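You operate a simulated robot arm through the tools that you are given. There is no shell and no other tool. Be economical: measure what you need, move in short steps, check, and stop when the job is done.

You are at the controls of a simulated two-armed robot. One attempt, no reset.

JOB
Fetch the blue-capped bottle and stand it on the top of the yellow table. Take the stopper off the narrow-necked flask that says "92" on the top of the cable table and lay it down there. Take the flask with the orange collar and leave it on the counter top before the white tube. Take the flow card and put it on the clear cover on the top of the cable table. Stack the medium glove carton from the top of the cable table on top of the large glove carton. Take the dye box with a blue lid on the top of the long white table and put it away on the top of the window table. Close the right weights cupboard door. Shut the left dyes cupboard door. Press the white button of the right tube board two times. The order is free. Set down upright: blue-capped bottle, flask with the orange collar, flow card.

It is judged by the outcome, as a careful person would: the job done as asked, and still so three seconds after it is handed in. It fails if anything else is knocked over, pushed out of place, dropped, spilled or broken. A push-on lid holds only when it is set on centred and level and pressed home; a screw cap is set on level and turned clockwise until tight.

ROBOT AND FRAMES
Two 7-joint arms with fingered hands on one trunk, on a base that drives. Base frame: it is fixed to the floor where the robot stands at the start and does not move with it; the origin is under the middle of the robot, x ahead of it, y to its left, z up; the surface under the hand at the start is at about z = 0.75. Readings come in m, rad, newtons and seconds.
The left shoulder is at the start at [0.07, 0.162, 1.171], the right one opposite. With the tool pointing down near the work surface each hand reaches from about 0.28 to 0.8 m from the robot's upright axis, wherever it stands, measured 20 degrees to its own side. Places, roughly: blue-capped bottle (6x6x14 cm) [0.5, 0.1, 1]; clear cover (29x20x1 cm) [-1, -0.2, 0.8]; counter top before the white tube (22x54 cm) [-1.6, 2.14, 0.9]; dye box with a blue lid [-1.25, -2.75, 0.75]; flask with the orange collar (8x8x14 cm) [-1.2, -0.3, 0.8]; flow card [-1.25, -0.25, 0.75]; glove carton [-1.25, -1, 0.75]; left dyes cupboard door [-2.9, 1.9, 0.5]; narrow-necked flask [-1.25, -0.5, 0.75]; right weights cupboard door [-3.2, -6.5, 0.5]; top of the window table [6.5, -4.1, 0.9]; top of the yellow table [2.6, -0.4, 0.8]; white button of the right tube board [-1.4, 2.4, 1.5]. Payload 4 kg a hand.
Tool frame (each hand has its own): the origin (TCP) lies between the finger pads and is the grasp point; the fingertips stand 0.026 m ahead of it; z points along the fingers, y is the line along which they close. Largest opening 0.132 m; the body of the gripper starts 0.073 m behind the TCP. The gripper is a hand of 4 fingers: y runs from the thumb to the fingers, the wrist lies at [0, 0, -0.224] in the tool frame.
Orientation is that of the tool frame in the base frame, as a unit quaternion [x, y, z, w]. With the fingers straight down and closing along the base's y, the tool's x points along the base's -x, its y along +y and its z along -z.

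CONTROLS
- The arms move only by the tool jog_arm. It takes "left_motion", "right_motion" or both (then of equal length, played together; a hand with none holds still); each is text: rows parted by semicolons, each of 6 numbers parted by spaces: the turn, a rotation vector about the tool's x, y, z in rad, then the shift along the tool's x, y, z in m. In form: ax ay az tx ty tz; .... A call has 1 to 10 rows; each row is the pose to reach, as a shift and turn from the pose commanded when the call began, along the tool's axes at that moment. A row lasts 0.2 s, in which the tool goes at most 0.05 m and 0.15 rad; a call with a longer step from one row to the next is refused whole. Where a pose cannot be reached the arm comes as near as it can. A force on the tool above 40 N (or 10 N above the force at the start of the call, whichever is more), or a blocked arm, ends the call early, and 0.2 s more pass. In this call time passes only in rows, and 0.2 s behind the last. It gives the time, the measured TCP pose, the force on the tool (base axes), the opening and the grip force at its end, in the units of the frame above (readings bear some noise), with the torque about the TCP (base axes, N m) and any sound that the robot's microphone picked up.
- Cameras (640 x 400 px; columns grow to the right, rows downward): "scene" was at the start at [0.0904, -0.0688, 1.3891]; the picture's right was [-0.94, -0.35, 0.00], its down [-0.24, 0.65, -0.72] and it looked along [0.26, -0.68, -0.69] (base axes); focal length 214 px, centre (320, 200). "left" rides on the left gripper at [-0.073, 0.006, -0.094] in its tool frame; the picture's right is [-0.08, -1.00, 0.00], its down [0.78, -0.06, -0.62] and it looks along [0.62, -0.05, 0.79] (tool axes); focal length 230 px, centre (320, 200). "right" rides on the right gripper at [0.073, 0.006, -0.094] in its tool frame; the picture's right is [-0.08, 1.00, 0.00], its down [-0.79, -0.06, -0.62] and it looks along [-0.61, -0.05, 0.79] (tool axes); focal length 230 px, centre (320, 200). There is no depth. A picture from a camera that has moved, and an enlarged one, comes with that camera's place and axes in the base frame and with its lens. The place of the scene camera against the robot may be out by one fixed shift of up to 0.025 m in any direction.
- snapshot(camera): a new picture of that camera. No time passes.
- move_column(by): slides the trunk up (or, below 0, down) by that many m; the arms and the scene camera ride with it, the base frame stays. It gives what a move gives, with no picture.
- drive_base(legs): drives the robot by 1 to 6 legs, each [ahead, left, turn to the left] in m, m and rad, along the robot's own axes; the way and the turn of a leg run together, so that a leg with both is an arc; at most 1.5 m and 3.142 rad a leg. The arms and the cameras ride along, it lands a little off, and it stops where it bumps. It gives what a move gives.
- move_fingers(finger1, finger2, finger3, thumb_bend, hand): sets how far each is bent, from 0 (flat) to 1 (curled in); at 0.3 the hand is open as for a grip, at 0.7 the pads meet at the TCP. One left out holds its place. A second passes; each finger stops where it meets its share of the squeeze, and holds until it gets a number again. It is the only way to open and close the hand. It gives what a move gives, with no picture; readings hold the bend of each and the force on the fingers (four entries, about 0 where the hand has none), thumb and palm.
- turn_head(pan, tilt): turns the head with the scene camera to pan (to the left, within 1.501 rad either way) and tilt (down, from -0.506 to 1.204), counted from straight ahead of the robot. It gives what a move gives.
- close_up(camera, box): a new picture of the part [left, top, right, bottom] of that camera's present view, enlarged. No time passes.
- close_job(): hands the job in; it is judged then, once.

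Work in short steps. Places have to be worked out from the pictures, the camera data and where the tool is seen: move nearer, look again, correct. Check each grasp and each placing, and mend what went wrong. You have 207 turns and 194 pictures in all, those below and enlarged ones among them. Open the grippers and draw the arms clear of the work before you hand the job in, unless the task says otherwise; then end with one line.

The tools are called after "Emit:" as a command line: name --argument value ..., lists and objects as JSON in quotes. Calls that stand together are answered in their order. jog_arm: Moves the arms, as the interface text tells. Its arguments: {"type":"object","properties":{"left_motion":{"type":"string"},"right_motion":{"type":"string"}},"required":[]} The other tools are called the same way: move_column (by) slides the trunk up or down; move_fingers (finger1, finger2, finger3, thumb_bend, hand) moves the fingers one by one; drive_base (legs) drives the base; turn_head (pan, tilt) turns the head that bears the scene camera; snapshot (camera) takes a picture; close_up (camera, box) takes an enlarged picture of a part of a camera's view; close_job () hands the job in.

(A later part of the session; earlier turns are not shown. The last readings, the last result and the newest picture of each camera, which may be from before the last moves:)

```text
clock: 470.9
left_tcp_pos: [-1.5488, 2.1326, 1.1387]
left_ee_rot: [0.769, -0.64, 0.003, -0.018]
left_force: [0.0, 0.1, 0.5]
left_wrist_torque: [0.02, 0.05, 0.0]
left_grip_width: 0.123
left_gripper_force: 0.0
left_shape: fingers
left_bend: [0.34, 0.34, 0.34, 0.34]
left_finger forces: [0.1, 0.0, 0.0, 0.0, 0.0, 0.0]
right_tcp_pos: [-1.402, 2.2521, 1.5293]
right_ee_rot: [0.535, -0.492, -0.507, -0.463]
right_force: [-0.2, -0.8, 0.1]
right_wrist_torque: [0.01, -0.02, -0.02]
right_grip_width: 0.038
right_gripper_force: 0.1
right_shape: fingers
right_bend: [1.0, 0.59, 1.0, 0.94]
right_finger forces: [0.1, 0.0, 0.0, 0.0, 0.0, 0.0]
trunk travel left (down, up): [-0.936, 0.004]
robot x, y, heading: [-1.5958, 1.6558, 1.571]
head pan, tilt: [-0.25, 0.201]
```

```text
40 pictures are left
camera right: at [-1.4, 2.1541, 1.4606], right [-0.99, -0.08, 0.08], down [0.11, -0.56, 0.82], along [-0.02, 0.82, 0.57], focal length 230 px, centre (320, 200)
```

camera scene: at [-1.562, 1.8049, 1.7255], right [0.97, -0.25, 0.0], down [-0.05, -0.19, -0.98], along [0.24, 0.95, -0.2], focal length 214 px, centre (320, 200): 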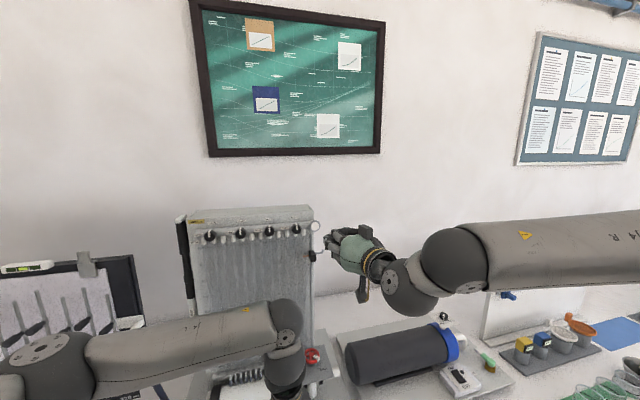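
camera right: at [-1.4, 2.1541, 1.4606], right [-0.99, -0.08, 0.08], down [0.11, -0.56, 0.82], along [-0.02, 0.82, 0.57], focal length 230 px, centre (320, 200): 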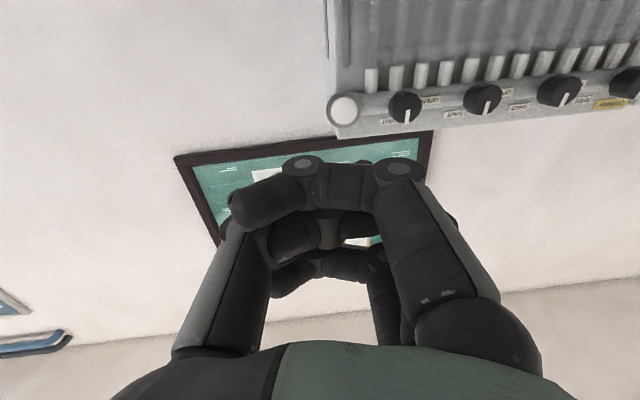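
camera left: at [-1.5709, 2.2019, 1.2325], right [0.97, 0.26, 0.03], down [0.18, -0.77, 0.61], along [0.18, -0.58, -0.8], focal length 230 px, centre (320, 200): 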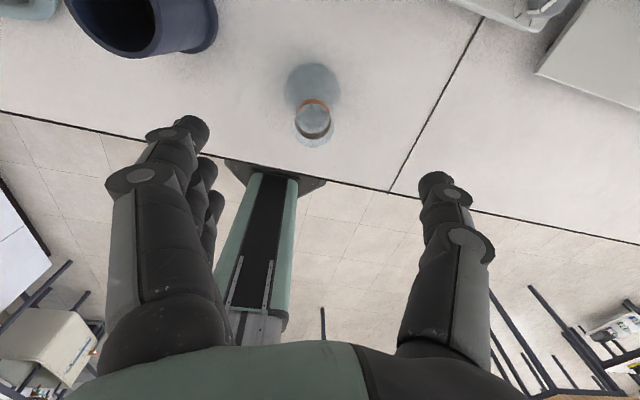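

The button is seen by the right camera at about (-1.435, 2.38, 1.515). I straighten the middle finger more so it clearly protrudes, and look.

Emit:
move_fingers --hand "right" --finger2 0.42

Emit:
snapshot --camera "right"

Emit:
close_up --camera "scene" --box '[260, 180, 420, 300]'

```text
clock: 471.9
left_tcp_pos: [-1.5497, 2.1328, 1.1381]
left_ee_rot: [0.769, -0.639, 0.004, -0.017]
left_force: [0.5, 0.5, -0.9]
left_wrist_torque: [0.03, -0.02, -0.01]
left_grip_width: 0.1226
left_gripper_force: 0.0
left_shape: fingers
left_bend: [0.34, 0.34, 0.34, 0.34]
left_finger forces: [0.0, 0.0, 0.0, 0.0, 0.0, 0.0]
right_tcp_pos: [-1.4026, 2.255, 1.5288]
right_ee_rot: [0.535, -0.493, -0.506, -0.463]
right_force: [-0.1, 0.2, 1.1]
right_wrist_torque: [0.0, 0.03, -0.03]
right_grip_width: 0.0383
right_gripper_force: 0.1
right_shape: fingers
right_bend: [1.0, 0.42, 1.0, 0.95]
right_finger forces: [0.0, 0.0, 0.1, 0.1, 0.0, 0.0]
trunk travel left (down, up): [-0.936, 0.004]
robot x, y, heading: [-1.6011, 1.6522, 1.572]
head pan, tilt: [-0.25, 0.201]
```

```text
39 pictures are left
camera right: at [-1.4002, 2.155, 1.4604], right [-0.99, -0.08, 0.08], down [0.11, -0.56, 0.82], along [-0.02, 0.82, 0.57], focal length 230 px, centre (320, 200)
```

right: 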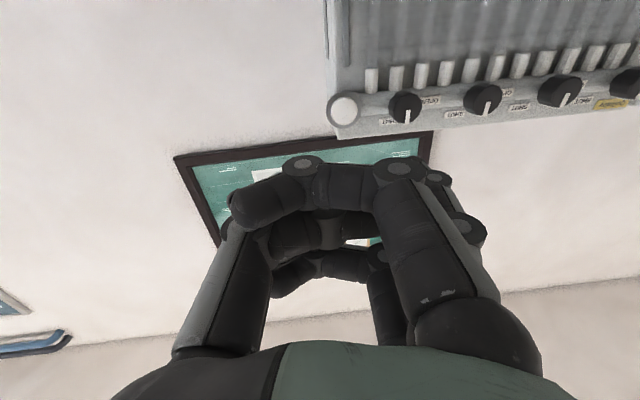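

```text
3.33 times, centred on (340, 240) of scene
camera zoom: at [-1.5622, 1.8056, 1.7255], right [0.97, -0.25, 0.0], down [-0.05, -0.19, -0.98], along [0.24, 0.95, -0.2], focal length 715 px, centre (253, 67)
```

zoom: 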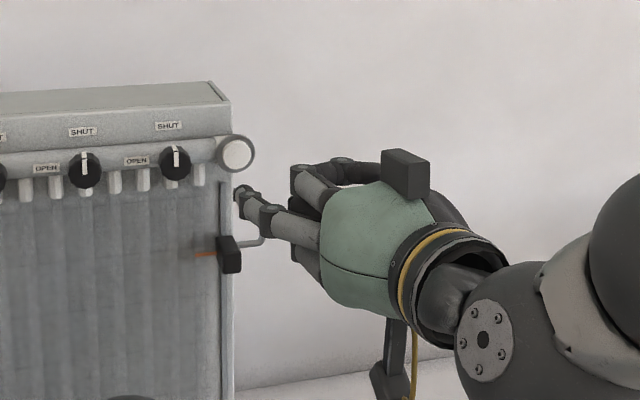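

Middle fingertip is at about (-1.45, 2.28, 1.53); button at (-1.432, 2.385, 1.52). I align and approach to ~2 cm.

Emit:
jog_arm --right_motion "0 0 0 0.0005 -0.012 0.03; 0 0 0 0.001 -0.0248 0.06; 0 0 0 0.0014 -0.0248 0.073"

Emit:
close_up --camera "scene" --box '[280, 200, 360, 260]'

Emit:
snapshot --camera "right"

```text
clock: 472.7
left_tcp_pos: [-1.5493, 2.1331, 1.139]
left_ee_rot: [0.769, -0.639, 0.005, -0.017]
left_force: [-0.2, -0.1, 0.0]
left_wrist_torque: [-0.01, 0.03, -0.01]
left_grip_width: 0.1228
left_gripper_force: 0.0
left_shape: fingers
left_bend: [0.34, 0.34, 0.34, 0.34]
left_finger forces: [0.0, 0.1, 0.0, 0.0, 0.1, 0.1]
right_tcp_pos: [-1.3856, 2.3283, 1.5235]
right_ee_rot: [0.534, -0.493, -0.505, -0.465]
right_force: [-0.8, 0.1, -0.1]
right_wrist_torque: [-0.01, -0.04, 0.02]
right_grip_width: 0.0384
right_gripper_force: 0.0
right_shape: fingers
right_bend: [1.0, 0.42, 1.0, 0.95]
right_finger forces: [0.0, 0.1, 0.1, 0.0, 0.0, 0.0]
trunk travel left (down, up): [-0.936, 0.004]
robot x, y, heading: [-1.5956, 1.6568, 1.567]
head pan, tilt: [-0.25, 0.201]
```

```text
6.67 times, centred on (320, 230) of scene
camera zoom: at [-1.5633, 1.8056, 1.7255], right [0.97, -0.25, 0.0], down [-0.05, -0.19, -0.98], along [0.24, 0.95, -0.2], focal length 1430 px, centre (320, 0)
```

zoom: 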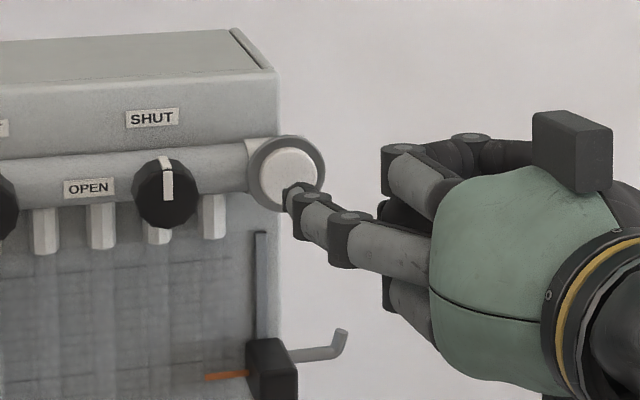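

```text
36 pictures are left
camera right: at [-1.3827, 2.2302, 1.4547], right [-0.99, -0.08, 0.08], down [0.11, -0.56, 0.82], along [-0.02, 0.82, 0.57], focal length 230 px, centre (320, 200)
```

right: 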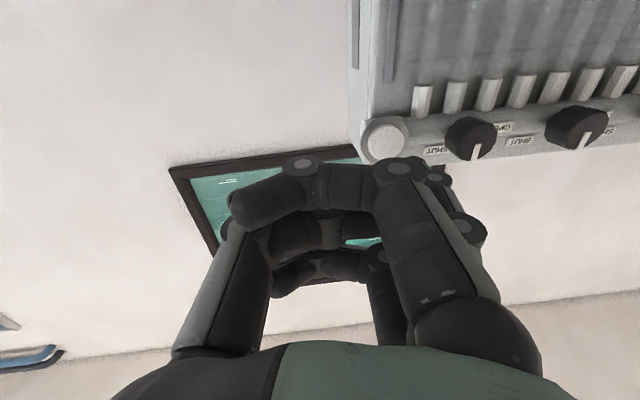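

The fingertip is 1–2 cm before the button, lined up within 4 mm. I press forward in 5 mm steps.

Emit:
jog_arm --right_motion "0 0 0 -0.003 0 0.01; 0 0 0 -0.003 0 0.015; 0 0 0 -0.003 0 0.02; 0 0 0 -0.003 0 0.024"

Emit:
close_up --camera "scene" --box '[280, 200, 360, 260]'

```text
clock: 473.7
left_tcp_pos: [-1.5491, 2.1334, 1.1379]
left_ee_rot: [0.769, -0.639, 0.004, -0.016]
left_force: [-0.9, -0.1, 0.0]
left_wrist_torque: [0.04, -0.02, 0.01]
left_grip_width: 0.1229
left_gripper_force: 0.2
left_shape: fingers
left_bend: [0.34, 0.34, 0.34, 0.34]
left_finger forces: [0.0, 0.1, 0.0, 0.1, 0.0, 0.1]
right_tcp_pos: [-1.3864, 2.3533, 1.5238]
right_ee_rot: [0.535, -0.493, -0.506, -0.464]
right_force: [-0.4, 0.1, -0.6]
right_wrist_torque: [-0.03, -0.02, -0.04]
right_grip_width: 0.0384
right_gripper_force: 0.1
right_shape: fingers
right_bend: [1.0, 0.42, 1.0, 0.95]
right_finger forces: [0.1, 0.0, 0.0, 0.1, 0.1, 0.1]
trunk travel left (down, up): [-0.936, 0.004]
robot x, y, heading: [-1.5936, 1.654, 1.572]
head pan, tilt: [-0.25, 0.201]
```

```text
6.67 times, centred on (320, 230) of scene
camera zoom: at [-1.562, 1.8059, 1.7255], right [0.97, -0.25, 0.0], down [-0.05, -0.19, -0.98], along [0.24, 0.95, -0.2], focal length 1430 px, centre (320, 0)
```

zoom: 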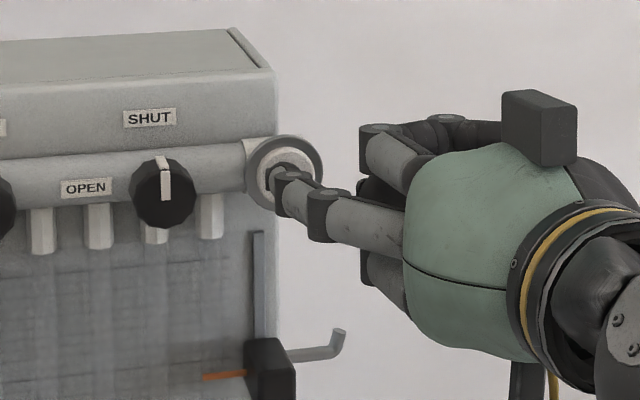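

Tip is exactly on the button's centre, no contact yet. Continue pressing.

Emit:
jog_arm --right_motion "0 0 0 0 0 0.004; 0 0 0 0 0 0.008; 0 0 0 0 0 0.012; 0 0 0 0 0 0.016"

```text
clock: 474.7
left_tcp_pos: [-1.5475, 2.1278, 1.1404]
left_ee_rot: [0.768, -0.64, 0.003, -0.019]
left_force: [0.4, -0.5, 0.0]
left_wrist_torque: [0.01, 0.01, -0.01]
left_grip_width: 0.1227
left_gripper_force: 0.0
left_shape: fingers
left_bend: [0.34, 0.34, 0.34, 0.34]
left_finger forces: [0.1, 0.0, 0.0, 0.0, 0.1, 0.0]
right_tcp_pos: [-1.3863, 2.3629, 1.5254]
right_ee_rot: [0.535, -0.492, -0.507, -0.464]
right_force: [4.2, -17.3, -3.1]
right_wrist_torque: [-0.06, -0.17, 1.01]
right_grip_width: 0.0381
right_gripper_force: 9.0
right_shape: fingers
right_bend: [1.0, 0.43, 1.0, 0.95]
right_finger forces: [0.0, 17.7, 0.0, 0.0, 0.0, 0.0]
trunk travel left (down, up): [-0.936, 0.004]
robot x, y, heading: [-1.5954, 1.6568, 1.567]
head pan, tilt: [-0.25, 0.201]
heard: click
```

A click was heard: first press. I retract 3 cm so it springs back, then press once more.

Emit:
jog_arm --right_motion "0 0 0 0 0 -0.015; 0 0 0 0 0 -0.03; 0 0 0 0 0 -0.03"

Emit:
jog_arm --right_motion "0 0 0 0 0 0.015; 0 0 0 0 0 0.022; 0 0 0 0 0 0.026; 0 0 0 0 0 0.03; 0 0 0 0 0 0.03"

```text
clock: 475.5
left_tcp_pos: [-1.5489, 2.1333, 1.1384]
left_ee_rot: [0.769, -0.639, 0.003, -0.017]
left_force: [0.2, -0.4, 0.0]
left_wrist_torque: [-0.01, -0.01, 0.01]
left_grip_width: 0.123
left_gripper_force: 0.0
left_shape: fingers
left_bend: [0.34, 0.34, 0.34, 0.34]
left_finger forces: [0.0, 0.0, 0.1, 0.0, 0.0, 0.0]
right_tcp_pos: [-1.3844, 2.3389, 1.5255]
right_ee_rot: [0.534, -0.494, -0.506, -0.464]
right_force: [-0.2, -0.5, -1.0]
right_wrist_torque: [0.0, 0.0, 0.02]
right_grip_width: 0.0383
right_gripper_force: 0.0
right_shape: fingers
right_bend: [1.0, 0.42, 1.0, 0.95]
right_finger forces: [0.1, 0.0, 0.1, 0.0, 0.1, 0.0]
trunk travel left (down, up): [-0.936, 0.004]
robot x, y, heading: [-1.5982, 1.6535, 1.573]
head pan, tilt: [-0.25, 0.201]
```

```text
clock: 476.7
left_tcp_pos: [-1.5482, 2.1291, 1.1397]
left_ee_rot: [0.768, -0.64, 0.002, -0.018]
left_force: [-0.5, 0.2, 0.5]
left_wrist_torque: [-0.02, 0.02, 0.01]
left_grip_width: 0.1225
left_gripper_force: 0.1
left_shape: fingers
left_bend: [0.34, 0.34, 0.34, 0.34]
left_finger forces: [0.1, 0.2, 0.1, 0.1, 0.1, 0.0]
right_tcp_pos: [-1.386, 2.3641, 1.526]
right_ee_rot: [0.534, -0.493, -0.507, -0.464]
right_force: [3.8, -15.0, -2.5]
right_wrist_torque: [-0.1, -0.18, 0.91]
right_grip_width: 0.0381
right_gripper_force: 7.8
right_shape: fingers
right_bend: [1.0, 0.43, 1.0, 0.95]
right_finger forces: [0.0, 16.1, 0.1, 0.1, 0.0, 0.1]
trunk travel left (down, up): [-0.936, 0.004]
robot x, y, heading: [-1.5982, 1.6572, 1.57]
head pan, tilt: [-0.25, 0.201]
heard: click
```

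Second click heard. I retract the arm and back off straight, then check flask and board.

Emit:
jog_arm --right_motion "0 0 0 0 0 -0.03; 0 0 0 0 0 -0.06; 0 0 0 0 0 -0.1"

Emit:
drive_base --legs '[[-0.55, 0, 0]]'

Emit:
turn_head --pan 0.5 --tilt 0.45

Emit:
snapshot --camera "scene"

```text
clock: 477.5
left_tcp_pos: [-1.5487, 2.1311, 1.1393]
left_ee_rot: [0.769, -0.639, 0.002, -0.018]
left_force: [-0.1, -0.4, 0.8]
left_wrist_torque: [0.01, -0.01, 0.03]
left_grip_width: 0.1227
left_gripper_force: 0.0
left_shape: fingers
left_bend: [0.34, 0.34, 0.34, 0.34]
left_finger forces: [0.0, 0.0, 0.0, 0.0, 0.0, 0.1]
right_tcp_pos: [-1.3797, 2.2667, 1.5321]
right_ee_rot: [0.534, -0.493, -0.506, -0.464]
right_force: [0.1, 0.0, 0.8]
right_wrist_torque: [0.04, 0.0, -0.05]
right_grip_width: 0.0385
right_gripper_force: 0.1
right_shape: fingers
right_bend: [1.0, 0.42, 1.0, 0.95]
right_finger forces: [0.0, 0.0, 0.1, 0.0, 0.0, 0.0]
trunk travel left (down, up): [-0.936, 0.004]
robot x, y, heading: [-1.595, 1.6519, 1.569]
head pan, tilt: [-0.25, 0.201]
```

```text
clock: 480.7
left_tcp_pos: [-1.5485, 1.5852, 1.1388]
left_ee_rot: [0.768, -0.64, 0.004, -0.017]
left_force: [-0.4, -0.9, 0.4]
left_wrist_torque: [-0.07, -0.01, -0.01]
left_grip_width: 0.1231
left_gripper_force: 0.1
left_shape: fingers
left_bend: [0.34, 0.34, 0.34, 0.34]
left_finger forces: [0.0, 0.1, 0.0, 0.0, 0.0, 0.0]
right_tcp_pos: [-1.3803, 1.7208, 1.5296]
right_ee_rot: [0.535, -0.493, -0.506, -0.463]
right_force: [-0.1, 0.6, 0.2]
right_wrist_torque: [0.0, -0.02, 0.01]
right_grip_width: 0.0382
right_gripper_force: 0.0
right_shape: fingers
right_bend: [1.0, 0.42, 1.0, 0.95]
right_finger forces: [0.0, 0.0, 0.1, 0.0, 0.1, 0.0]
trunk travel left (down, up): [-0.936, 0.004]
robot x, y, heading: [-1.5976, 1.1076, 1.571]
head pan, tilt: [-0.25, 0.201]
```

```text
clock: 481.8
left_tcp_pos: [-1.549, 1.5844, 1.1387]
left_ee_rot: [0.768, -0.64, 0.003, -0.018]
left_force: [-0.5, 0.2, 0.6]
left_wrist_torque: [-0.01, -0.04, 0.01]
left_grip_width: 0.1228
left_gripper_force: 0.1
left_shape: fingers
left_bend: [0.34, 0.34, 0.34, 0.34]
left_finger forces: [0.0, 0.0, 0.1, 0.0, 0.0, 0.0]
right_tcp_pos: [-1.3796, 1.7202, 1.5298]
right_ee_rot: [0.535, -0.493, -0.506, -0.463]
right_force: [0.4, 0.7, 0.9]
right_wrist_torque: [0.01, -0.01, 0.02]
right_grip_width: 0.0383
right_gripper_force: 0.0
right_shape: fingers
right_bend: [1.0, 0.42, 1.0, 0.95]
right_finger forces: [0.0, 0.0, 0.0, 0.0, 0.0, 0.1]
trunk travel left (down, up): [-0.936, 0.004]
robot x, y, heading: [-1.595, 1.1097, 1.568]
head pan, tilt: [0.499, 0.45]
```

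```text
34 pictures are left
camera scene: at [-1.6293, 1.2463, 1.7023], right [0.88, 0.48, 0.0], down [0.21, -0.38, -0.9], along [-0.43, 0.79, -0.44], focal length 214 px, centre (320, 200)
```

scene: 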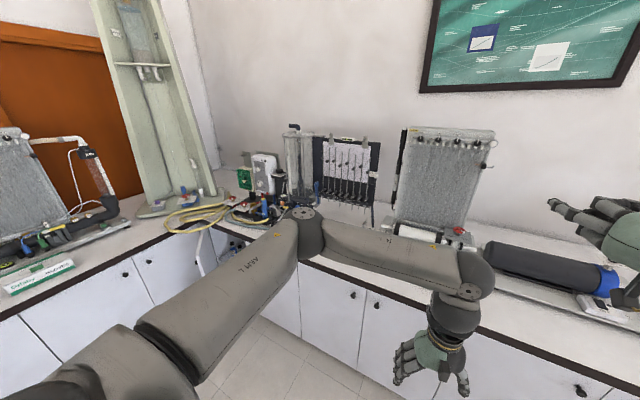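

Emit:
close_up --camera "scene" --box '[120, 200, 320, 350]'

```text
2.67 times, centred on (220, 275) of scene
camera zoom: at [-1.6293, 1.2463, 1.7023], right [0.88, 0.48, 0.0], down [0.21, -0.38, -0.9], along [-0.43, 0.79, -0.44], focal length 572 px, centre (587, 0)
```

zoom: 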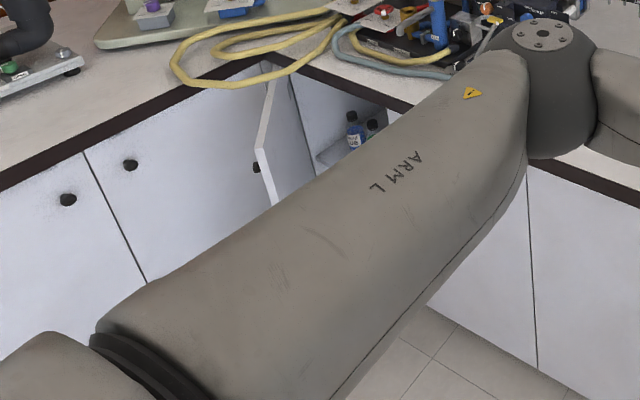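

The left dyes door (north counter, in the corner) stands open toward the room. I strafe left for a clear view.

Emit:
drive_base --legs '[[0, 0.75, 0]]'

Emit:
turn_head --pan 0.35 --tilt 0.8

Emit:
snapshot --camera "scene"

Emit:
snapshot --camera "left"

```text
clock: 485.8
left_tcp_pos: [-2.29, 1.5852, 1.1385]
left_ee_rot: [0.768, -0.641, 0.003, -0.017]
left_force: [-0.7, -0.2, -0.8]
left_wrist_torque: [-0.02, 0.03, 0.01]
left_grip_width: 0.1229
left_gripper_force: 0.1
left_shape: fingers
left_bend: [0.34, 0.34, 0.34, 0.34]
left_finger forces: [0.0, 0.0, 0.0, 0.0, 0.0, 0.1]
right_tcp_pos: [-2.1212, 1.7202, 1.5299]
right_ee_rot: [0.534, -0.494, -0.506, -0.464]
right_force: [0.0, -0.4, -0.6]
right_wrist_torque: [0.0, 0.01, 0.0]
right_grip_width: 0.0385
right_gripper_force: 0.1
right_shape: fingers
right_bend: [1.0, 0.42, 1.0, 0.95]
right_finger forces: [0.1, 0.0, 0.0, 0.1, 0.0, 0.0]
trunk travel left (down, up): [-0.936, 0.004]
robot x, y, heading: [-2.3411, 1.1098, 1.569]
head pan, tilt: [0.499, 0.45]
```

```text
clock: 486.6
left_tcp_pos: [-2.2917, 1.5843, 1.1388]
left_ee_rot: [0.767, -0.641, 0.004, -0.018]
left_force: [0.5, 0.3, -0.3]
left_wrist_torque: [-0.01, 0.01, 0.02]
left_grip_width: 0.1228
left_gripper_force: 0.0
left_shape: fingers
left_bend: [0.34, 0.34, 0.34, 0.34]
left_finger forces: [0.0, 0.0, 0.0, 0.1, 0.0, 0.1]
right_tcp_pos: [-2.1229, 1.721, 1.5307]
right_ee_rot: [0.534, -0.494, -0.505, -0.465]
right_force: [0.0, 0.7, 0.1]
right_wrist_torque: [0.0, 0.01, 0.01]
right_grip_width: 0.0381
right_gripper_force: 0.0
right_shape: fingers
right_bend: [1.0, 0.42, 1.0, 0.95]
right_finger forces: [0.0, 0.0, 0.1, 0.0, 0.0, 0.0]
trunk travel left (down, up): [-0.936, 0.004]
robot x, y, heading: [-2.3405, 1.1058, 1.567]
head pan, tilt: [0.351, 0.799]
```

```text
32 pictures are left
camera scene: at [-2.3573, 1.2424, 1.672], right [0.94, 0.34, 0.0], down [0.24, -0.67, -0.7], along [-0.24, 0.66, -0.72], focal length 214 px, centre (320, 200)
```

scene: 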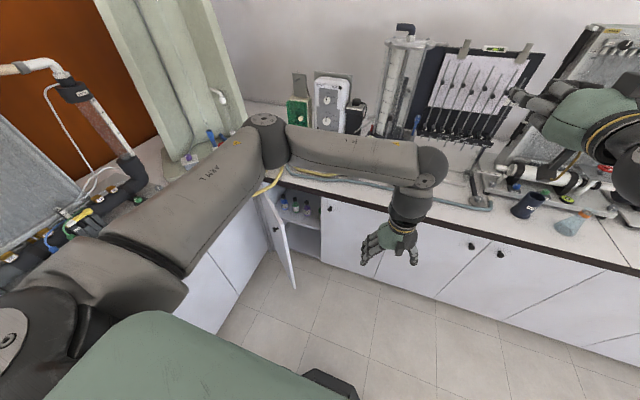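

```text
31 pictures are left
camera left: at [-2.3139, 1.6531, 1.2326], right [0.97, 0.25, 0.03], down [0.18, -0.77, 0.61], along [0.18, -0.58, -0.8], focal length 230 px, centre (320, 200)
```

left: 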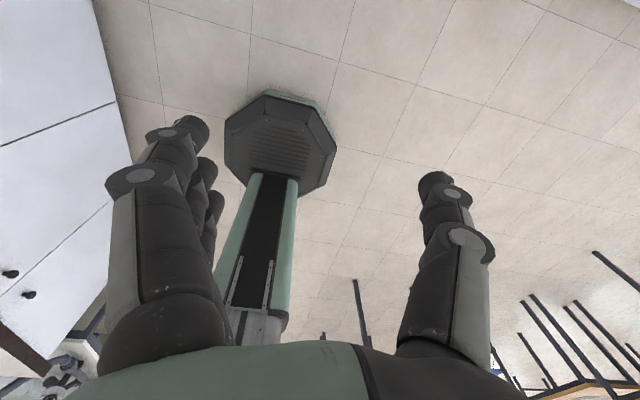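

Emit:
close_up --camera "scene" --box '[220, 170, 360, 300]'

```text
3.08 times, centred on (290, 235) of scene
camera zoom: at [-2.3573, 1.2424, 1.672], right [0.94, 0.34, 0.0], down [0.24, -0.67, -0.7], along [-0.24, 0.66, -0.72], focal length 660 px, centre (412, 92)
```

zoom: 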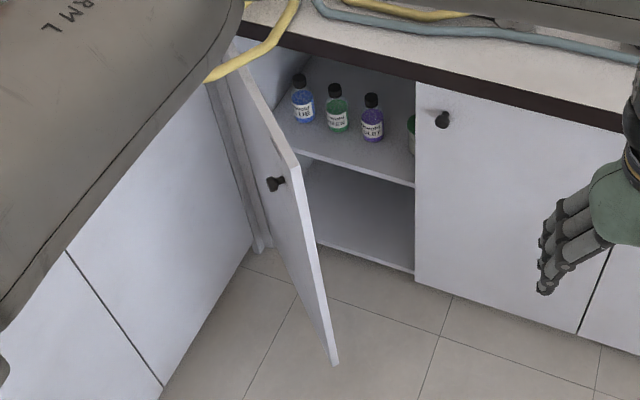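

The door is ~40° open: hinge (-3.03, 2.02), free edge (-2.745, 1.784). I'll push it north with the right hand; first pull the left hand back and bring the right hand to the body's middle.

Emit:
jog_arm --left_motion "0 0 0 0.026 0.015 0; 0 0 0 0.052 0.03 0; 0 0 0 0.078 0.045 0; 0 0 0 0.104 0.06 0; 0 0 0 0.1286 0.0745 0; 0 0 0 0.1286 0.0745 0; 0 0 0 0.1286 0.0745 0; 0 0 0 0.1286 0.0745 0; 0 0 0 0.1286 0.0745 0; 0 0 0 0.1286 0.0745 0" --right_motion "0 0 0 0 0 0; 0 0 0 0 0 0; 0 0 0 0 0 0; 0 0 0 0 0 0; 0 0 0 0 0.0444 0.004; 0 0 0 0 0.0888 0.008; 0 0 0 0 0.1332 0.012; 0 0 0 0 0.1776 0.015; 0 0 0 0 0.222 0.018; 0 0 0 0 0.2664 0.022"

Emit:
snapshot --camera "scene"

```text
clock: 488.9
left_tcp_pos: [-2.3423, 1.4467, 1.1365]
left_ee_rot: [0.767, -0.641, 0.003, -0.018]
left_force: [1.0, 0.8, 0.7]
left_wrist_torque: [-0.01, 0.05, 0.03]
left_grip_width: 0.1226
left_gripper_force: 0.0
left_shape: fingers
left_bend: [0.34, 0.34, 0.34, 0.34]
left_finger forces: [0.0, 0.0, 0.1, 0.0, 0.0, 0.1]
right_tcp_pos: [-2.2501, 1.7317, 1.5294]
right_ee_rot: [0.535, -0.493, -0.506, -0.463]
right_force: [0.6, 0.5, -0.4]
right_wrist_torque: [0.01, -0.02, 0.03]
right_grip_width: 0.0382
right_gripper_force: 0.0
right_shape: fingers
right_bend: [1.0, 0.42, 1.0, 0.95]
right_finger forces: [0.0, 0.0, 0.0, 0.0, 0.0, 0.1]
right hand out of reach, approached as far as the arm can: row 7, 8, 9, 10
trunk travel left (down, up): [-0.936, 0.004]
robot x, y, heading: [-2.3416, 1.1081, 1.567]
head pan, tilt: [0.351, 0.799]
```

```text
29 pictures are left
camera scene: at [-2.3563, 1.2434, 1.6718], right [0.94, 0.34, 0.0], down [0.24, -0.67, -0.7], along [-0.24, 0.65, -0.72], focal length 214 px, centre (320, 200)
```

scene: 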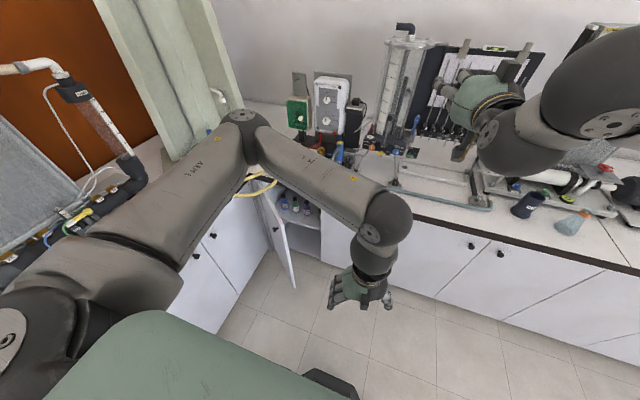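

To keep both elbows above counter height I lower the right arm itself by 0.3 m (hand still pointing ahead) and close it to a fist.

Emit:
move_fingers --hand "right" --finger1 0.7 --finger2 0.7 --finger3 0.7 --thumb_bend 0.7

Emit:
jog_arm --right_motion "0 0 0 0.043 0 0; 0 0 0 0.086 0 0; 0 0 0 0.129 0 0; 0 0 0 0.172 0 0; 0 0 0 0.215 0 0; 0 0 0 0.258 0 0; 0 0 0 0.3 0 0"

Emit:
snapshot --camera "scene"

```text
clock: 489.9
left_tcp_pos: [-2.3425, 1.4439, 1.1357]
left_ee_rot: [0.767, -0.641, 0.004, -0.019]
left_force: [0.0, -0.4, -0.5]
left_wrist_torque: [0.01, -0.02, 0.01]
left_grip_width: 0.1227
left_gripper_force: 0.1
left_shape: fingers
left_bend: [0.34, 0.34, 0.34, 0.34]
left_finger forces: [0.0, 0.0, 0.0, 0.0, 0.0, 0.0]
right_tcp_pos: [-2.2509, 1.7302, 1.5309]
right_ee_rot: [0.535, -0.493, -0.506, -0.464]
right_force: [-0.3, -0.1, 0.7]
right_wrist_torque: [0.05, -0.03, 0.02]
right_grip_width: 0.0134
right_gripper_force: 0.1
right_shape: fingers
right_bend: [0.7, 0.7, 0.7, 0.7]
right_finger forces: [0.1, 0.0, 0.1, 0.1, 0.0, 0.0]
trunk travel left (down, up): [-0.936, 0.004]
robot x, y, heading: [-2.3422, 1.1072, 1.565]
head pan, tilt: [0.351, 0.799]
```

```text
clock: 491.4
left_tcp_pos: [-2.3426, 1.445, 1.1348]
left_ee_rot: [0.767, -0.641, 0.003, -0.018]
left_force: [-0.3, -0.1, 0.4]
left_wrist_torque: [0.01, 0.01, -0.03]
left_grip_width: 0.1228
left_gripper_force: 0.0
left_shape: fingers
left_bend: [0.34, 0.34, 0.34, 0.34]
left_finger forces: [0.1, 0.0, 0.0, 0.0, 0.1, 0.0]
right_tcp_pos: [-2.2274, 1.7067, 1.3423]
right_ee_rot: [0.533, -0.495, -0.504, -0.466]
right_force: [0.4, 0.5, 0.2]
right_wrist_torque: [0.01, 0.01, -0.01]
right_grip_width: 0.0139
right_gripper_force: 0.0
right_shape: fingers
right_bend: [0.7, 0.7, 0.7, 0.7]
right_finger forces: [0.0, 0.0, 0.1, 0.1, 0.0, 0.1]
right hand out of reach, approached as far as the arm can: row 1, 2, 3, 4, 5, 6, 7
trunk travel left (down, up): [-0.936, 0.004]
robot x, y, heading: [-2.3405, 1.1086, 1.563]
head pan, tilt: [0.351, 0.799]
```

```text
28 pictures are left
camera scene: at [-2.3561, 1.2424, 1.6719], right [0.94, 0.34, 0.0], down [0.24, -0.67, -0.7], along [-0.24, 0.66, -0.72], focal length 214 px, centre (320, 200)
```

scene: 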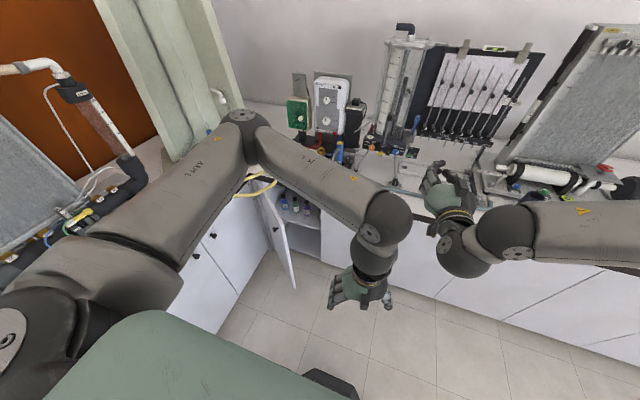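

The right arm's posture is awkward here. Instead I use the left hand: make a fist, tilt it forward and reach ahead, while the right hand goes back up and aside.

Emit:
move_fingers --hand "left" --finger1 0.7 --finger2 0.7 --finger3 0.7 --thumb_bend 0.7

Emit:
jog_arm --left_motion "0 -0.1375 0 -0.027 0.0014 0; 0 -0.275 0 -0.054 0.0028 0; 0 -0.4125 0 -0.081 0.004 0; 0 -0.55 0 -0.108 0.0055 0; 0 -0.6875 0 -0.135 0.007 0; 0 -0.825 0 -0.162 0.008 0; 0 -0.9625 0 -0.189 0.0096 0; 0 -1.1 0 -0.2154 0.011 0" --right_motion "0 0 0 -0.024 -0.0125 0; 0 0 0 -0.048 -0.025 0; 0 0 0 -0.072 -0.0375 0; 0 0 0 -0.096 -0.05 0; 0 0 0 -0.12 -0.0625 0; 0 0 0 -0.144 -0.075 0; 0 0 0 -0.168 -0.0875 0; 0 0 0 -0.19 -0.1 0"

Emit:
snapshot --camera "scene"

```text
clock: 492.4
left_tcp_pos: [-2.3422, 1.4454, 1.1353]
left_ee_rot: [0.768, -0.641, 0.004, -0.019]
left_force: [-0.5, 0.0, -0.1]
left_wrist_torque: [-0.03, 0.01, 0.0]
left_grip_width: 0.0145
left_gripper_force: 0.1
left_shape: fingers
left_bend: [0.7, 0.7, 0.7, 0.7]
left_finger forces: [0.0, 0.0, 0.0, 0.0, 0.0, 0.0]
right_tcp_pos: [-2.2275, 1.7078, 1.3422]
right_ee_rot: [0.534, -0.494, -0.505, -0.465]
right_force: [0.5, -1.0, -1.2]
right_wrist_torque: [0.0, 0.02, -0.01]
right_grip_width: 0.0139
right_gripper_force: 0.1
right_shape: fingers
right_bend: [0.7, 0.7, 0.7, 0.7]
right_finger forces: [0.1, 0.0, 0.0, 0.0, 0.1, 0.1]
trunk travel left (down, up): [-0.936, 0.004]
robot x, y, heading: [-2.3432, 1.1095, 1.562]
head pan, tilt: [0.351, 0.799]
```

```text
clock: 494.2
left_tcp_pos: [-2.3907, 1.6577, 1.1389]
left_ee_rot: [0.656, -0.539, -0.396, -0.351]
left_force: [-0.8, 0.1, 0.3]
left_wrist_torque: [0.03, -0.02, 0.05]
left_grip_width: 0.0145
left_gripper_force: 0.1
left_shape: fingers
left_bend: [0.7, 0.7, 0.7, 0.7]
left_finger forces: [0.0, 0.0, 0.0, 0.0, 0.0, 0.0]
left hand out of reach, approached as far as the arm can: row 8
right_tcp_pos: [-2.1282, 1.7231, 1.5342]
right_ee_rot: [0.533, -0.494, -0.506, -0.465]
right_force: [0.1, 0.4, 0.0]
right_wrist_torque: [-0.05, 0.04, 0.02]
right_grip_width: 0.0137
right_gripper_force: 0.1
right_shape: fingers
right_bend: [0.7, 0.7, 0.7, 0.7]
right_finger forces: [0.1, 0.0, 0.0, 0.1, 0.0, 0.0]
trunk travel left (down, up): [-0.936, 0.004]
robot x, y, heading: [-2.34, 1.1073, 1.569]
head pan, tilt: [0.351, 0.799]
```

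```text
27 pictures are left
camera scene: at [-2.3553, 1.2413, 1.672], right [0.94, 0.34, 0.0], down [0.24, -0.67, -0.7], along [-0.24, 0.66, -0.72], focal length 214 px, centre (320, 200)
```

scene: 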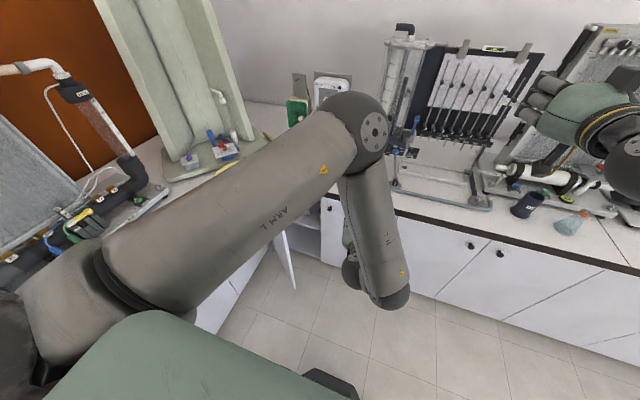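

The left elbow is now high and central, fist ahead. I strafe left to x ≈ -2.715 and lower the trunk so the fist is at z ≈ 0.75.

Emit:
drive_base --legs '[[0, 0.375, 0]]'

Emit:
move_column --by -0.385

Emit:
turn_head --pan -0.1 --tilt 1.0

Emit:
snapshot --camera "scene"

Emit:
snapshot --camera "left"

```text
clock: 496.6
left_tcp_pos: [-2.7666, 1.6588, 1.1375]
left_ee_rot: [0.656, -0.54, -0.395, -0.349]
left_force: [0.8, -0.1, -0.8]
left_wrist_torque: [0.01, -0.01, 0.01]
left_grip_width: 0.0144
left_gripper_force: 0.0
left_shape: fingers
left_bend: [0.7, 0.7, 0.7, 0.7]
left_finger forces: [0.0, 0.1, 0.0, 0.1, 0.0, 0.0]
right_tcp_pos: [-2.5022, 1.7269, 1.533]
right_ee_rot: [0.533, -0.494, -0.507, -0.464]
right_force: [-0.3, 0.6, 0.2]
right_wrist_torque: [-0.01, 0.02, 0.02]
right_grip_width: 0.0139
right_gripper_force: 0.0
right_shape: fingers
right_bend: [0.7, 0.7, 0.7, 0.7]
right_finger forces: [0.1, 0.0, 0.0, 0.0, 0.0, 0.0]
trunk travel left (down, up): [-0.936, 0.004]
robot x, y, heading: [-2.7155, 1.1095, 1.562]
head pan, tilt: [0.351, 0.799]
```

```text
clock: 500.4
left_tcp_pos: [-2.7682, 1.6596, 0.7523]
left_ee_rot: [0.656, -0.539, -0.395, -0.35]
left_force: [-0.4, 0.3, -0.2]
left_wrist_torque: [0.0, 0.03, -0.01]
left_grip_width: 0.0147
left_gripper_force: 0.1
left_shape: fingers
left_bend: [0.7, 0.7, 0.7, 0.7]
left_finger forces: [0.0, 0.0, 0.0, 0.0, 0.1, 0.0]
right_tcp_pos: [-2.5061, 1.7249, 1.1496]
right_ee_rot: [0.534, -0.494, -0.506, -0.464]
right_force: [0.6, -0.3, 0.1]
right_wrist_torque: [0.02, -0.04, 0.01]
right_grip_width: 0.014
right_gripper_force: 0.0
right_shape: fingers
right_bend: [0.7, 0.7, 0.7, 0.7]
right_finger forces: [0.0, 0.0, 0.0, 0.0, 0.1, 0.1]
trunk travel left (down, up): [-0.551, 0.389]
robot x, y, heading: [-2.7167, 1.1096, 1.565]
head pan, tilt: [0.351, 0.799]
```

```text
clock: 501.2
left_tcp_pos: [-2.7686, 1.6583, 0.7523]
left_ee_rot: [0.657, -0.539, -0.395, -0.349]
left_force: [0.1, 0.0, -0.7]
left_wrist_torque: [0.01, -0.01, 0.06]
left_grip_width: 0.0147
left_gripper_force: 0.0
left_shape: fingers
left_bend: [0.7, 0.7, 0.7, 0.7]
left_finger forces: [0.1, 0.1, 0.0, 0.0, 0.0, 0.1]
right_tcp_pos: [-2.506, 1.7252, 1.148]
right_ee_rot: [0.534, -0.494, -0.505, -0.464]
right_force: [-0.5, 0.3, 0.4]
right_wrist_torque: [0.0, 0.02, 0.0]
right_grip_width: 0.014
right_gripper_force: 0.1
right_shape: fingers
right_bend: [0.7, 0.7, 0.7, 0.7]
right_finger forces: [0.0, 0.2, 0.0, 0.0, 0.0, 0.0]
trunk travel left (down, up): [-0.551, 0.389]
robot x, y, heading: [-2.7169, 1.1084, 1.567]
head pan, tilt: [-0.099, 1.0]
```

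```text
26 pictures are left
camera scene: at [-2.6986, 1.2373, 1.2718], right [0.99, -0.1, 0.0], down [-0.09, -0.84, -0.54], along [0.06, 0.54, -0.84], focal length 214 px, centre (320, 200)
```

scene: 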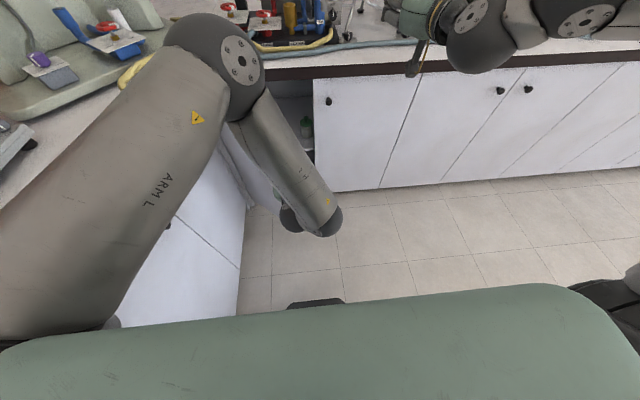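

```text
25 pictures are left
camera left: at [-2.7688, 1.6068, 0.8591], right [0.97, 0.21, 0.1], down [0.23, -0.87, -0.43], along [0.0, 0.44, -0.9], focal length 230 px, centre (320, 200)
```

left: 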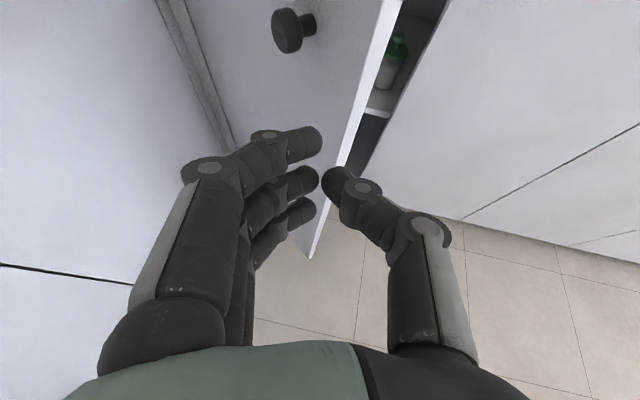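

The fist straddles the free edge; I shift 4.5 cm further left, lower 10 cm to be below the knob, and advance.

Emit:
drive_base --legs '[[0, 0.045, 0]]'

Emit:
move_column --by -0.1

Emit:
drive_base --legs '[[0.16, 0.0, 0]]'

Emit:
snapshot --camera "left"

```text
clock: 502.1
left_tcp_pos: [-2.813, 1.6587, 0.7543]
left_ee_rot: [0.657, -0.539, -0.395, -0.349]
left_force: [-0.3, -0.4, -1.0]
left_wrist_torque: [0.03, 0.0, -0.03]
left_grip_width: 0.0147
left_gripper_force: 0.1
left_shape: fingers
left_bend: [0.7, 0.7, 0.7, 0.7]
left_finger forces: [0.0, 0.0, 0.0, 0.0, 0.0, 0.0]
right_tcp_pos: [-2.5492, 1.7268, 1.1492]
right_ee_rot: [0.533, -0.494, -0.505, -0.465]
right_force: [-1.0, -0.5, 0.2]
right_wrist_torque: [-0.02, 0.04, -0.04]
right_grip_width: 0.0138
right_gripper_force: 0.1
right_shape: fingers
right_bend: [0.7, 0.7, 0.7, 0.7]
right_finger forces: [0.0, 0.0, 0.0, 0.0, 0.0, 0.0]
trunk travel left (down, up): [-0.551, 0.389]
robot x, y, heading: [-2.7623, 1.1041, 1.572]
head pan, tilt: [-0.099, 1.0]
```

```text
clock: 503.5
left_tcp_pos: [-2.8119, 1.6598, 0.6524]
left_ee_rot: [0.657, -0.539, -0.395, -0.35]
left_force: [-0.5, -0.6, 0.7]
left_wrist_torque: [-0.01, 0.0, 0.0]
left_grip_width: 0.0146
left_gripper_force: 0.0
left_shape: fingers
left_bend: [0.7, 0.7, 0.7, 0.7]
left_finger forces: [0.0, 0.0, 0.0, 0.0, 0.0, 0.0]
right_tcp_pos: [-2.5509, 1.7263, 1.049]
right_ee_rot: [0.533, -0.494, -0.506, -0.465]
right_force: [-0.8, 0.5, -0.4]
right_wrist_torque: [-0.01, -0.01, 0.03]
right_grip_width: 0.0141
right_gripper_force: 0.0
right_shape: fingers
right_bend: [0.7, 0.7, 0.7, 0.7]
right_finger forces: [0.0, 0.0, 0.0, 0.0, 0.0, 0.1]
trunk travel left (down, up): [-0.451, 0.489]
robot x, y, heading: [-2.762, 1.1121, 1.567]
head pan, tilt: [-0.099, 1.0]
```

```text
clock: 504.9
left_tcp_pos: [-2.8122, 1.8186, 0.6525]
left_ee_rot: [0.657, -0.539, -0.394, -0.349]
left_force: [-0.4, 0.3, 0.5]
left_wrist_torque: [0.02, -0.04, 0.03]
left_grip_width: 0.0142
left_gripper_force: 0.1
left_shape: fingers
left_bend: [0.7, 0.7, 0.7, 0.7]
left_finger forces: [0.0, 0.1, 0.1, 0.0, 0.1, 0.1]
right_tcp_pos: [-2.5504, 1.885, 1.0483]
right_ee_rot: [0.533, -0.495, -0.504, -0.465]
right_force: [0.3, 0.0, -0.3]
right_wrist_torque: [-0.02, 0.0, 0.03]
right_grip_width: 0.0138
right_gripper_force: 0.1
right_shape: fingers
right_bend: [0.7, 0.7, 0.7, 0.7]
right_finger forces: [0.0, 0.0, 0.0, 0.0, 0.1, 0.0]
trunk travel left (down, up): [-0.451, 0.489]
robot x, y, heading: [-2.7609, 1.2668, 1.562]
head pan, tilt: [-0.099, 1.0]
```

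```text
24 pictures are left
camera left: at [-2.8126, 1.7662, 0.7585], right [0.97, 0.21, 0.1], down [0.23, -0.87, -0.43], along [0.0, 0.44, -0.9], focal length 230 px, centre (320, 200)
```

left: 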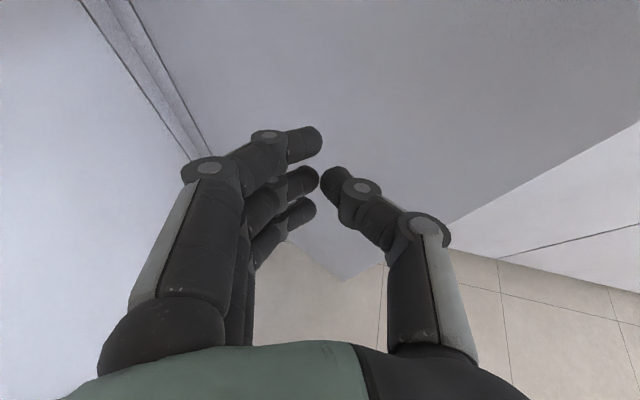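

The door is following. Push on.

Emit:
drive_base --legs '[[0.12, 0.0, 0]]'

Emit:
snapshot --camera "left"

Emit:
snapshot --camera "scene"

```text
clock: 506.1
left_tcp_pos: [-2.8117, 1.9379, 0.6535]
left_ee_rot: [0.657, -0.539, -0.395, -0.349]
left_force: [-0.2, -0.5, 0.0]
left_wrist_torque: [-0.03, 0.01, 0.01]
left_grip_width: 0.0138
left_gripper_force: 0.1
left_shape: fingers
left_bend: [0.7, 0.7, 0.7, 0.7]
left_finger forces: [0.0, 0.1, 0.0, 0.1, 0.0, 0.0]
right_tcp_pos: [-2.5497, 2.006, 1.0481]
right_ee_rot: [0.534, -0.495, -0.504, -0.464]
right_force: [-0.7, 0.1, 0.5]
right_wrist_torque: [-0.01, -0.02, 0.02]
right_grip_width: 0.0142
right_gripper_force: 0.2
right_shape: fingers
right_bend: [0.7, 0.7, 0.7, 0.7]
right_finger forces: [0.0, 0.0, 0.0, 0.1, 0.0, 0.1]
trunk travel left (down, up): [-0.451, 0.489]
robot x, y, heading: [-2.7589, 1.3854, 1.563]
head pan, tilt: [-0.099, 1.0]
```

```text
23 pictures are left
camera left: at [-2.8123, 1.8857, 0.7586], right [0.97, 0.21, 0.1], down [0.23, -0.87, -0.43], along [0.0, 0.44, -0.9], focal length 230 px, centre (320, 200)
```

left: 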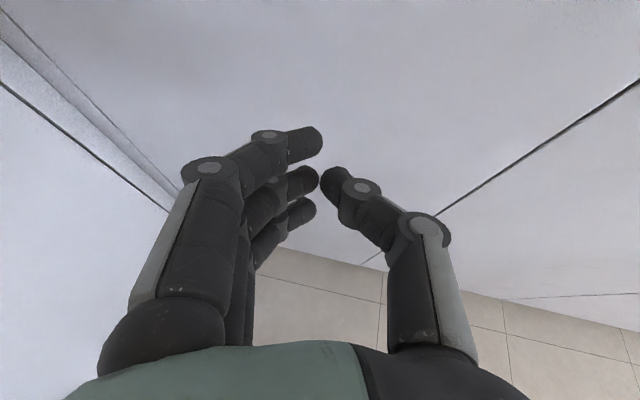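

```text
22 pictures are left
camera scene: at [-2.7417, 1.5167, 1.1716], right [0.99, -0.1, 0.0], down [-0.09, -0.84, -0.54], along [0.06, 0.54, -0.84], focal length 214 px, centre (320, 200)
```

scene: 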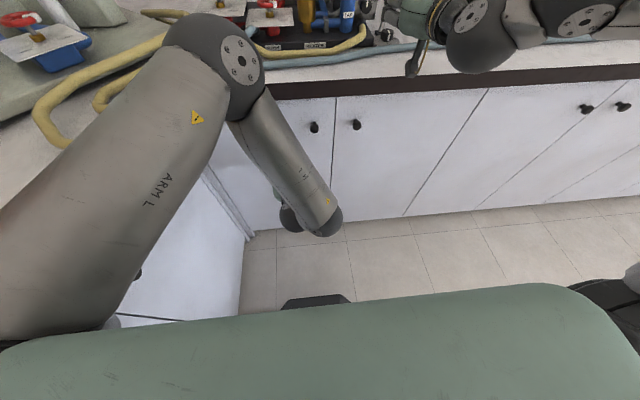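

The door looks nearly flush. A final gentle press with the arm, stopping by force.

Emit:
jog_arm --left_motion "0 0 0 -0.0045 0 0.0087; 0 0 0 -0.009 0 0.0174; 0 0 0 -0.0135 0 0.026; 0 0 0 -0.018 0 0.035"

Emit:
close_up --camera "scene" --box '[220, 60, 440, 250]'

```text
clock: 507.1
left_tcp_pos: [-2.8184, 1.9757, 0.6531]
left_ee_rot: [0.657, -0.539, -0.395, -0.349]
left_force: [0.0, 0.7, 0.2]
left_wrist_torque: [0.02, -0.02, 0.01]
left_grip_width: 0.0141
left_gripper_force: 0.1
left_shape: fingers
left_bend: [0.7, 0.7, 0.7, 0.7]
left_finger forces: [0.0, 0.0, 0.1, 0.0, 0.0, 0.1]
right_tcp_pos: [-2.5511, 2.0051, 1.0481]
right_ee_rot: [0.534, -0.493, -0.506, -0.464]
right_force: [-1.0, 1.1, 0.4]
right_wrist_torque: [-0.01, 0.0, 0.0]
right_grip_width: 0.0138
right_gripper_force: 0.0
right_shape: fingers
right_bend: [0.7, 0.7, 0.7, 0.7]
right_finger forces: [0.1, 0.1, 0.0, 0.0, 0.0, 0.0]
trunk travel left (down, up): [-0.451, 0.489]
robot x, y, heading: [-2.7622, 1.3865, 1.568]
head pan, tilt: [-0.099, 1.0]
```

```text
2.11 times, centred on (330, 155) of scene
camera zoom: at [-2.7418, 1.5158, 1.1717], right [0.99, -0.1, 0.0], down [-0.09, -0.84, -0.54], along [0.06, 0.54, -0.84], focal length 452 px, centre (299, 295)
```

zoom: 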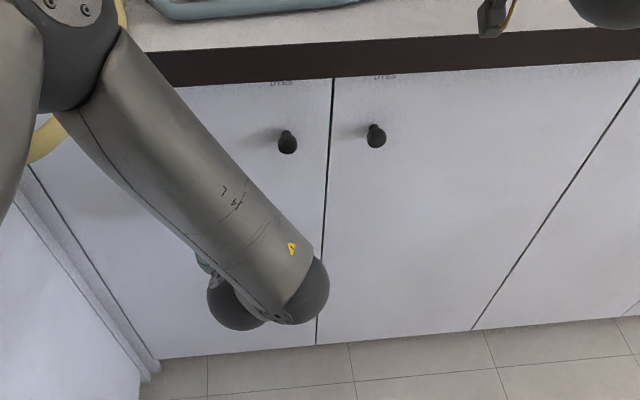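

No resistance yet; I press on until I feel the stop.

Emit:
jog_arm --left_motion "0 0 0 -0.005 0 0.0095; 0 0 0 -0.01 0 0.019; 0 0 0 -0.015 0 0.0285; 0 0 0 -0.02 0 0.038; 0 0 0 -0.025 0 0.0475"

Emit:
snapshot --camera "left"

```text
clock: 508.1
left_tcp_pos: [-2.8279, 2.0065, 0.6485]
left_ee_rot: [0.661, -0.542, -0.391, -0.342]
left_force: [-4.9, -21.7, 4.8]
left_wrist_torque: [0.51, -0.04, 0.28]
left_grip_width: 0.0115
left_gripper_force: 10.6
left_shape: fingers
left_bend: [0.77, 0.7, 0.7, 0.7]
left_finger forces: [21.2, 0.1, 0.0, 0.0, 0.1, 0.1]
right_tcp_pos: [-2.5525, 2.003, 1.0505]
right_ee_rot: [0.535, -0.493, -0.506, -0.464]
right_force: [-0.3, 0.6, 0.3]
right_wrist_torque: [0.03, -0.03, -0.02]
right_grip_width: 0.0139
right_gripper_force: 0.0
right_shape: fingers
right_bend: [0.7, 0.7, 0.7, 0.7]
right_finger forces: [0.1, 0.0, 0.0, 0.0, 0.1, 0.0]
trunk travel left (down, up): [-0.451, 0.489]
robot x, y, heading: [-2.7592, 1.3861, 1.568]
head pan, tilt: [-0.099, 1.0]
stopped in row 4 (left hand): the force on the tool passed its limit at 43 N (the readings are from after the stop); the commanded pose is now the measured one
```

```text
20 pictures are left
camera left: at [-2.8285, 1.9566, 0.7559], right [0.97, 0.21, 0.1], down [0.23, -0.88, -0.41], along [0.0, 0.42, -0.91], focal length 230 px, centre (320, 200)
```

left: 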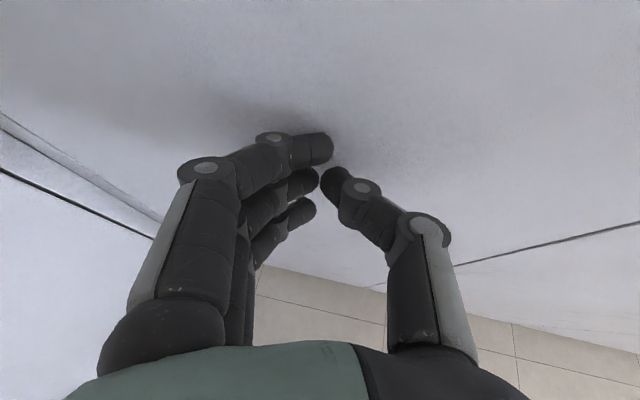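

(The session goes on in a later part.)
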